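You operate a simulated robot arm through the tools that you are given. There is no shell and no other tool. Be economical: measure what you need, move in short steps, check, and stop when the job is done.

Carry out the task below with a simulated robot arm. There is one attempt and no reset: what you move stays moved.

TASK
Stack the module labelled "360 mA" from the top of the grey bench on top of the module that says "500 mA".

It is judged by the outcome, as a careful person would: the job done as asked, and still so three seconds after it is handed in. It fails if anything else is knocked over, pushed out of place, dropped, spilled or broken.

THE ROBOT
A 6-joint arm with a two-finger parallel gripper, fixed in place. Base frame: the origin is at the foot of the arm, x ahead of it, y to its left, z up; the work surface is at about z = 0. Lengths are in m, angles in rad, forces in N, time in s.
With the tool pointing down near the work surface it reaches from about 0.16 to 0.42 m from the base axis. Its first joint turns from -1.152 to 1.152 rad. Payload 1.57 kg.
Tool frame: the origin (TCP) lies between the finger pads and is the grasp point; the fingertips stand 0.03 m ahead of it; z points along the fingers, y is the line along which they close. The gripper opens to 0.08 m. The fingers are 0.017 m wide and 0.012 m thick; the gripper's body (0.04 by 0.082 m) begins 0.08 m behind the TCP.
Orientation is told as [roll, pitch, yaw] about the base's x, y, z axes, in that order, counted from this pose: with the fingers straight down and closing along the base's y, the tool's x points along the base's -x, its y along +y and its z along -z.

THE INTERFACE
- The arm moves only by the tool arm_command. Its argument "commands" is a list of rows, each a list of 7 numbers: the turn, a rotation vector about the base's x, y, z in rad, then the shift along the base's x, y, z in m, then the finger opening in m, from 0 to 0.08. In form: [[wx, wy, wz, x, y, z, gripper], ...]. A call has 1 to 10 rows; each row is the pose to reach, as a shift and turn from the pose commanded when the call began. A row lasts 0.2 s, in which the tool goes at most 0.05 m and 0.15 rad; a call with a longer step from one row to the next is refused whole, and so is a gripper value outside its range. A pose out of reach is approached as far as the arm can. The call stops where the force on the tool passes 40 N (or 10 N more than at its start, if that is more) or the arm is blocked; 0.2 s more then pass. The fingers move at their own pace (about 0.153 m/s each) and stop on an object; they squeeze with about 26 N. The grip force told is the motor's: it shows also when the fingers shut on nothing. Time passes only in rows, and 0.2 s behind the last, so rows that repeat a pose let the fingers close. It gives the time, the measured TCP pose, the force on the tool (base axes), the opening and the grip force at its end, in the units of the frame above (readings bear some noise).
- Cameras (640 x 400 px; columns grow to the right, rows downward): "scene" is fixed at [0.0414, -0.3433, 0.4264]; the picture's right is [0.84, -0.54, 0.00], its down [-0.36, -0.56, -0.74] and it looks along [0.40, 0.63, -0.67] (base axes); focal length 231 px, centre (320, 200). "wrist" rides on the gripper at [-0.032, 0, -0.078] in the tool frame; the picture's right is [0.00, -1.00, 0.00], its down [0.97, 0.00, -0.24] and it looks along [0.24, 0.00, 0.97] (tool axes); focal length 218 px, centre (320, 200).
- grab_frame(camera): a new picture of that camera. No time passes.
- point_at(camera, pixels): for up to 12 pixels [column, row] of the newest picture of that camera ("zoom" is the newest enlarged one), the place [x, y, z] in the base frame of the surface seen there, good to about 0.003 m, but the place of the scene camera against the robot may be out by one fixed shift of up to 0.025 m in any direction. No time passes.
- close_up(camera, box): a new picture of the part [left, top, right, bottom] of that camera's present view, enlarged. No time passes.
- sign_off(): hands the job in; it is judged then, once.

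Work in short steps. Measure before you move; look again where a grasp or a placing could have gone wrong, and mend it. You have 60 turns and 22 pictures in all, the two below and enlarged ones among them. Open the gripper and draw the arm clear of the work before you hand the job in, unless the task says otherwise; then end with one line.

The tools are called after "Emit:" as name(argument=value, ...) on one line, values as JSON. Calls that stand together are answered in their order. arm_command: Moves the arm, as the interface text tells. Its arguments: {"type":"object","properties":{"commands":{"type":"array","items":{"type":"array","items":{"type":"number"}}}},"required":["commands"]} The other tools are called the same way: grab_frame (camera) takes a picture; point_at (camera, pixels) gives the place of the surface under pixels of a picture; close_up (camera, box) takes an enlarged picture of a part of a camera's view; sign_off () hands the job in.

At the start:

```text
t: 0.0
tool_pos: [0.2181, -0.0717, 0.258]
tcp_rot: [0.001, -0.001, -0.001]
force: [-0.1, -0.6, 0.4]
gripper_width: 0.0798
finger_force: 0.1
```

scene: 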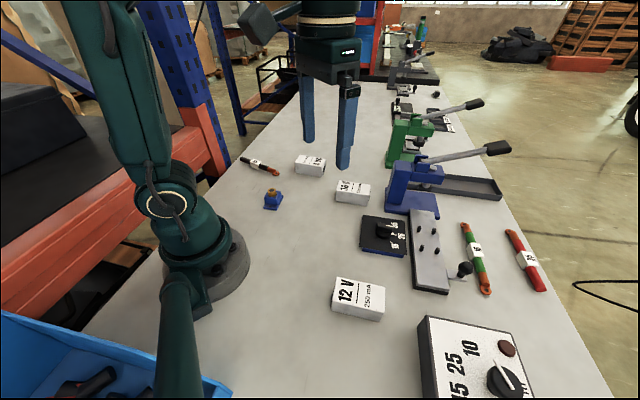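
wrist: 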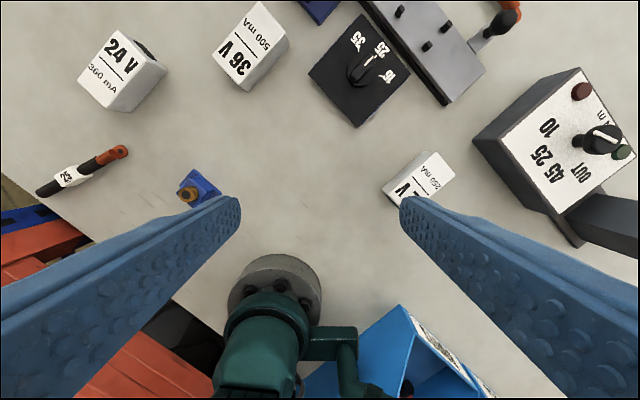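

The wrist view shows the 24 V / 360 mA module near (122,70) and the 36 V / 500 mA module near (250,45). I'll enlarge that area to check the labels and find the corners.

Emit:
close_up(camera="wrist", box=[60, 0, 300, 150])

Emit:
close_up(camera="scene", box=[230, 130, 390, 230])

```text
2.67 times, centred on (180, 75) of wrist
```

zoom: 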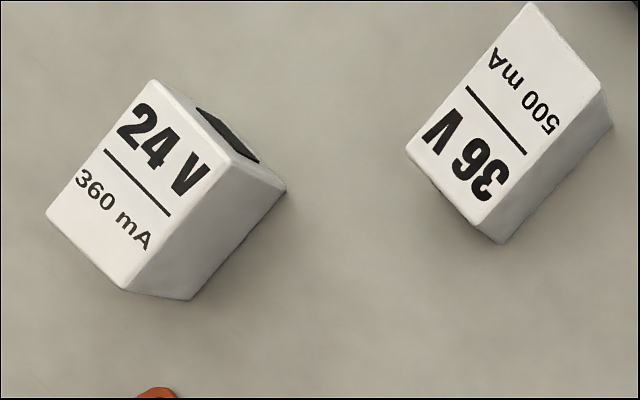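

```text
4.00 times, centred on (310, 180) of scene
```

zoom: 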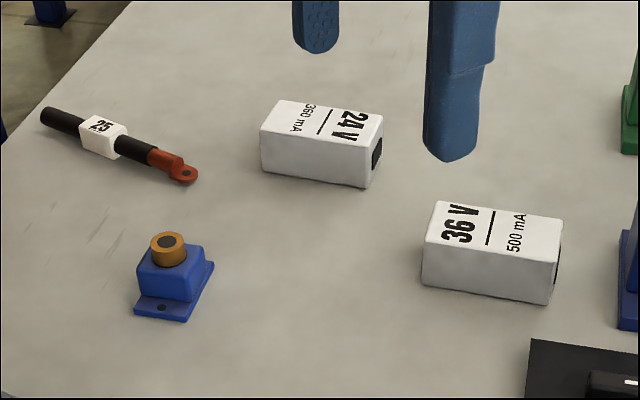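

Labels confirmed. Next I measure the top corners of both modules, plus the bench, from the wrist view.

Emit:
point_at(camera="wrist", pixels=[[117, 32], [145, 57], [107, 106], [79, 80], [112, 69], [258, 4], [283, 32], [239, 82], [214, 56], [249, 43], [180, 120], [195, 190]])

```text
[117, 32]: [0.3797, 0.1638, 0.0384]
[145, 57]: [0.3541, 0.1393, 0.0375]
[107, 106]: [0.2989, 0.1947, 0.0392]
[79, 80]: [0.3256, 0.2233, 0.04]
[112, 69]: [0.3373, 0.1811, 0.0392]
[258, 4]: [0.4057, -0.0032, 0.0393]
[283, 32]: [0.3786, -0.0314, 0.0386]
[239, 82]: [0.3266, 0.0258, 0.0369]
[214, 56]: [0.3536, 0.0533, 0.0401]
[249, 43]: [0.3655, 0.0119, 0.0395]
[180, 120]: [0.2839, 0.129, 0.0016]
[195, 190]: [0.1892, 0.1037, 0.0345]
```

Both modules are about 0.078 × 0.036 × 0.039 m, with the long axis near 133°. The 360 mA centre is about (0.340, 0.180) and the 500 mA centre about (0.366, 0.011). I'll move above the 360 mA module, turning -0.81 rad so the fingers close across its short side.

Emit:
arm_command(commands=[[0, 0, -0.101, 0.0152, 0.0315, -0.0125, 0.08], [0, 0, -0.2025, 0.0304, 0.063, -0.025, 0.08], [0, 0, -0.304, 0.0456, 0.0945, -0.0375, 0.08], [0, 0, -0.405, 0.0608, 0.126, -0.05, 0.08], [0, 0, -0.506, 0.076, 0.1575, -0.0625, 0.08], [0, 0, -0.607, 0.0911, 0.189, -0.075, 0.08], [0, 0, -0.709, 0.1063, 0.2205, -0.0875, 0.08], [0, 0, -0.81, 0.1215, 0.252, -0.1, 0.08], [0, 0, -0.81, 0.1215, 0.252, -0.1, 0.08]])

Emit:
grab_frame(camera="wrist")

```text
t: 2.0
tool_pos: [0.3381, 0.1808, 0.1575]
tcp_rot: [-0.001, -0.001, -0.811]
force: [0.6, 0.6, 0.4]
gripper_width: 0.0801
finger_force: 0.1
```

```text
17 pictures are left
```

wrist: 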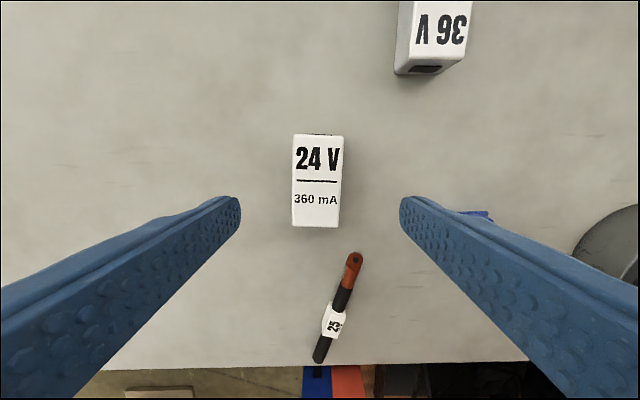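

The module is centred between the fingers and square to them. I'll measure its corners again from here.

Emit:
point_at(camera="wrist", pixels=[[295, 138], [342, 138], [338, 224], [294, 224], [399, 70], [462, 58], [318, 180]])

```text
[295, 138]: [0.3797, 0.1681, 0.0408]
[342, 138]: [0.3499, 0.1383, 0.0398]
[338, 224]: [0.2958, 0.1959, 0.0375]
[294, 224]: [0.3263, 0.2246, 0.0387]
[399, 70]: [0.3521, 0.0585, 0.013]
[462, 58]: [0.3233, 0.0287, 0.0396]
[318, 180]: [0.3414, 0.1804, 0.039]
```

Centre is (0.338, 0.181), directly under the tool. I'll go down to TCP z ≈ 0.040 and close.

Emit:
arm_command(commands=[[0, 0, 0, 0, 0, -0.03, 0.08], [0, 0, 0, 0, 0, -0.06, 0.08], [0, 0, 0, 0, 0, -0.085, 0.08], [0, 0, 0, 0, 0, -0.105, 0.08], [0, 0, 0, 0, 0, -0.118, 0.08], [0, 0, 0, 0, 0, -0.118, 0.08], [0, 0, 0, 0, 0, -0.118, 0.03], [0, 0, 0, 0, 0, -0.118, 0.03], [0, 0, 0, 0, 0, -0.118, 0.03]])

```text
t: 4.0
tool_pos: [0.3385, 0.1818, 0.0403]
tcp_rot: [0.0, 0.0, -0.811]
force: [-0.7, -0.1, -0.6]
gripper_width: 0.0447
finger_force: 26.0
```

Gripped at 0.0447 m with 26 N. Next I lift it straight up.

Emit:
arm_command(commands=[[0, 0, 0, 0, 0, 0.02, 0.03], [0, 0, 0, 0, 0, 0.05, 0.03], [0, 0, 0, 0, 0, 0.08, 0.03], [0, 0, 0, 0, 0, 0.11, 0.03], [0, 0, 0, 0, 0, 0.11, 0.03]])

Emit:
grab_frame(camera="wrist")

```text
t: 5.2
tool_pos: [0.3381, 0.18, 0.1498]
tcp_rot: [0.001, -0.002, -0.81]
force: [0.2, -0.3, -1.4]
gripper_width: 0.0446
finger_force: 26.1
```

```text
16 pictures are left
```

wrist: 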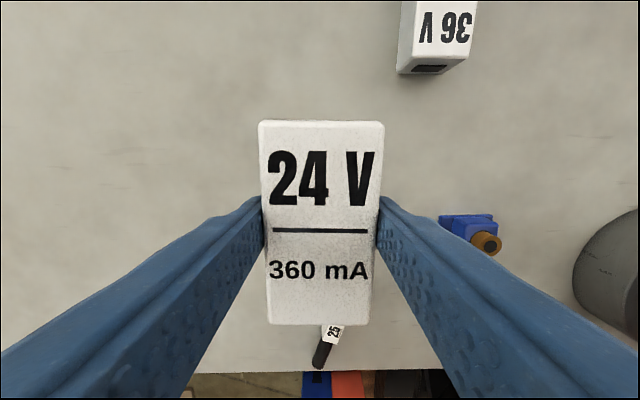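

The module is held firmly and square. I'll measure where its top lies relative to the TCP.

Emit:
point_at(camera="wrist", pixels=[[263, 127], [379, 127], [367, 319], [272, 319], [320, 127], [320, 319]])

```text
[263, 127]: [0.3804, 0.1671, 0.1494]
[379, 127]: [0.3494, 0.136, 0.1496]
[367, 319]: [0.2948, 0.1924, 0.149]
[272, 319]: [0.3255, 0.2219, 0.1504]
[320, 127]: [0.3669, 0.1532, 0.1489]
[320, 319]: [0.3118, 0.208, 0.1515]
```

Module centre matches the TCP to within 1 mm. I'll move to a spot just short of the 500 mA module so the wrist camera can see all of it past the load.

Emit:
arm_command(commands=[[0, 0, 0, -0.011, -0.024, 0, 0.03], [0, 0, 0, -0.022, -0.048, 0, 0.03], [0, 0, 0, -0.033, -0.072, 0, 0.03], [0, 0, 0, -0.0426, -0.097, 0, 0.03], [0, 0, 0, -0.0426, -0.097, 0, 0.03]])

Emit:
grab_frame(camera="wrist")

```text
t: 6.4
tool_pos: [0.2977, 0.0815, 0.1515]
tcp_rot: [-0.001, 0.0, -0.811]
force: [-0.4, -0.5, -2.1]
gripper_width: 0.0446
finger_force: 26.0
```

```text
15 pictures are left
```

wrist: 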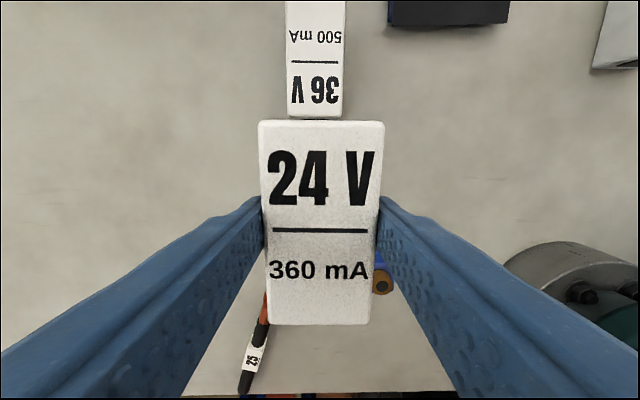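

The 500 mA module is directly ahead at (315,60) with the same orientation. I'll measure its edges.

Emit:
point_at(camera="wrist", pixels=[[290, 112], [340, 112], [289, 60], [342, 60], [288, 5], [343, 5], [289, 1], [343, 1], [315, 112], [315, 60]])

```text
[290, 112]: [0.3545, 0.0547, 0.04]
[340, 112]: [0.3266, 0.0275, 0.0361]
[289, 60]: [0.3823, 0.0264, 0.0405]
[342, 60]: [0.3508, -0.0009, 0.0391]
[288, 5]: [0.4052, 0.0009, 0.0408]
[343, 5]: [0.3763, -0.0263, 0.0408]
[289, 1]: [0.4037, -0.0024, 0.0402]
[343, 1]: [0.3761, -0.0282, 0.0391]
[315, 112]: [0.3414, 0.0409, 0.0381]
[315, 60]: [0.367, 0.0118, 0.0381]
```

The 500 mA centre is about (0.367, 0.012) and the yaw matches. I'll move over it at this height and go down to about 8 mm above contact.

Emit:
arm_command(commands=[[0, 0, 0, 0.0233, -0.0237, 0, 0.03], [0, 0, 0, 0.0466, -0.0474, 0, 0.03], [0, 0, 0, 0.0698, -0.071, 0, 0.03], [0, 0, 0, 0.0698, -0.071, 0, 0.03], [0, 0, 0, 0.0698, -0.071, -0.03, 0.03], [0, 0, 0, 0.0698, -0.071, -0.05, 0.03], [0, 0, 0, 0.0698, -0.071, -0.062, 0.03], [0, 0, 0, 0.0698, -0.071, -0.062, 0.03]])

Emit:
close_up(camera="scene", box=[270, 120, 430, 220])

```text
t: 8.2
tool_pos: [0.3656, 0.0112, 0.0879]
tcp_rot: [0.0, 0.0, -0.81]
force: [0.3, -0.5, -2.0]
gripper_width: 0.0447
finger_force: 26.6
```

```text
4.00 times, centred on (350, 170) of scene
```

zoom: 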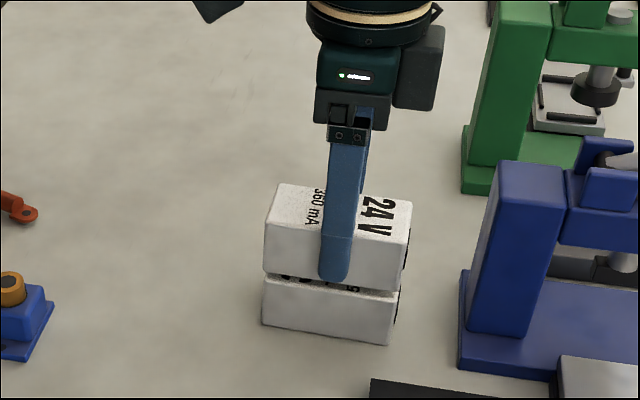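

It's well aligned over the lower module with a small gap. I'll lower it in fine steps to contact.

Emit:
arm_command(commands=[[0, 0, 0, 0, 0, -0.003, 0.03], [0, 0, 0, 0, 0, -0.005, 0.03], [0, 0, 0, 0, 0, -0.006, 0.03], [0, 0, 0, 0, 0, -0.007, 0.03], [0, 0, 0, 0, 0, -0.007, 0.03]])

```text
t: 9.4
tool_pos: [0.3665, 0.0113, 0.082]
tcp_rot: [-0.001, -0.001, -0.81]
force: [1.0, 0.9, -2.5]
gripper_width: 0.0444
finger_force: 26.4
```

The force still only shows the module's weight, so there's no contact yet. I'll keep going in 0.5 mm steps.

Emit:
arm_command(commands=[[0, 0, 0, 0, 0, -0.0005, 0.03], [0, 0, 0, 0, 0, -0.001, 0.03], [0, 0, 0, 0, 0, -0.0015, 0.03], [0, 0, 0, 0, 0, -0.0015, 0.03]])

Emit:
close_up(camera="scene", box=[326, 160, 380, 210])

```text
t: 10.4
tool_pos: [0.3659, 0.0109, 0.0797]
tcp_rot: [-0.001, 0.001, -0.809]
force: [-0.5, 0.3, -2.8]
gripper_width: 0.0447
finger_force: 26.1
```

```text
8.00 times, centred on (353, 185) of scene
```

zoom: 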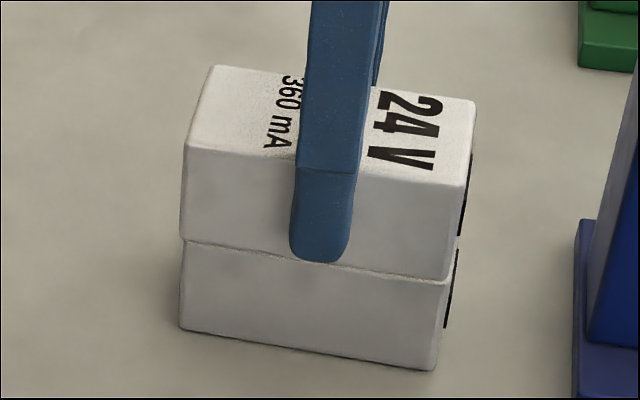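

Almost touching and nicely aligned, but force is still -2.8 N. I'll continue a little further.

Emit:
arm_command(commands=[[0, 0, 0, 0, 0, -0.0005, 0.03], [0, 0, 0, 0, 0, -0.001, 0.03], [0, 0, 0, 0, 0, -0.001, 0.03]])

```text
t: 11.2
tool_pos: [0.367, 0.0126, 0.08]
tcp_rot: [0.0, 0.001, -0.81]
force: [-6.3, 2.4, 15.2]
gripper_width: 0.0445
finger_force: 26.3
```

Contact at +15 N. I'll ease off 0.7 mm and open the gripper.

Emit:
arm_command(commands=[[0, 0, 0, 0, 0, 0.0007, 0.03], [0, 0, 0, 0, 0, 0.0007, 0.03], [0, 0, 0, 0, 0, 0.0007, 0.05], [0, 0, 0, 0, 0, 0.0007, 0.07], [0, 0, 0, 0, 0, 0.0007, 0.07]])

Emit:
close_up(camera="scene", box=[270, 120, 430, 220])

```text
t: 12.4
tool_pos: [0.3672, 0.0116, 0.0792]
tcp_rot: [0.0, -0.001, -0.81]
force: [-0.5, -0.5, -0.3]
gripper_width: 0.07
finger_force: 0.1
```

```text
4.00 times, centred on (350, 170) of scene
```

zoom: 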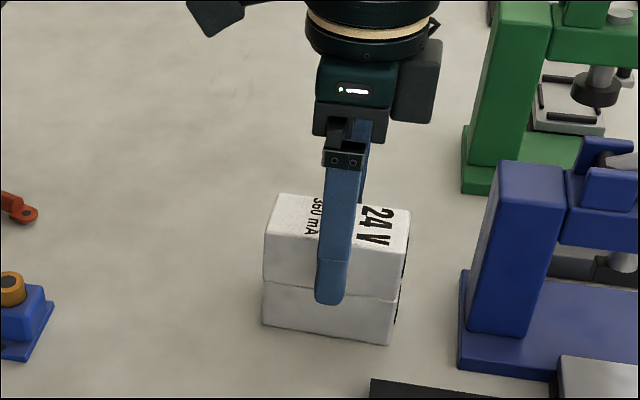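

The module rests stably and the fingers are clear of it. I'll go straight up, then back away.

Emit:
arm_command(commands=[[0, 0, 0, 0, 0, 0.02, 0.07], [0, 0, 0, 0, 0, 0.05, 0.07], [0, 0, 0, 0, 0, 0.085, 0.07], [0, 0, 0, 0, 0, 0.12, 0.07], [0, 0, 0, -0.03, 0.02, 0.14, 0.07], [0, 0, 0, -0.06, 0.04, 0.15, 0.07], [0, 0, 0, -0.09, 0.06, 0.15, 0.07], [0, 0, 0, -0.12, 0.08, 0.15, 0.07], [0, 0, 0, -0.12, 0.08, 0.15, 0.07]])

Emit:
grab_frame(camera="scene")

Emit:
grab_frame(camera="wrist")

```text
t: 14.4
tool_pos: [0.2486, 0.0926, 0.2298]
tcp_rot: [-0.001, 0.001, -0.81]
force: [0.5, -0.6, 0.2]
gripper_width: 0.0699
finger_force: 0.1
```

```text
11 pictures are left
```

scene: 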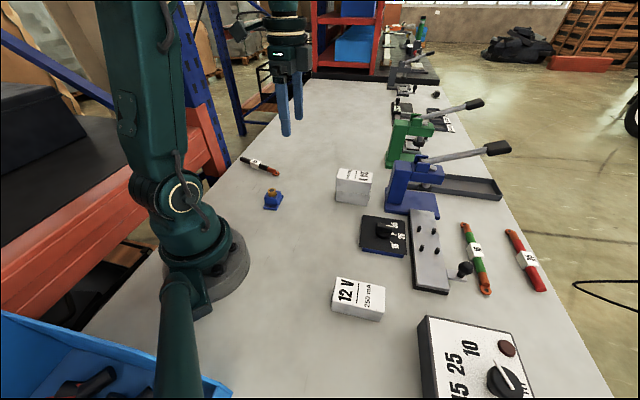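

```text
10 pictures are left
```

wrist: 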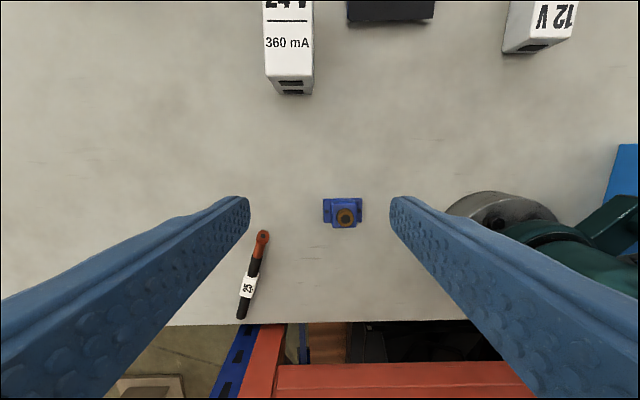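

The stack stands square at scene (354,185). The gripper is open and clear, and everything else is where it was, so I'm handing in.

Emit:
sign_off()

```text
The job is handed in.
```

The 360 mA module is stacked squarely on top of the 500 mA module, the gripper is open and drawn clear, and nothing else on the bench was moved.
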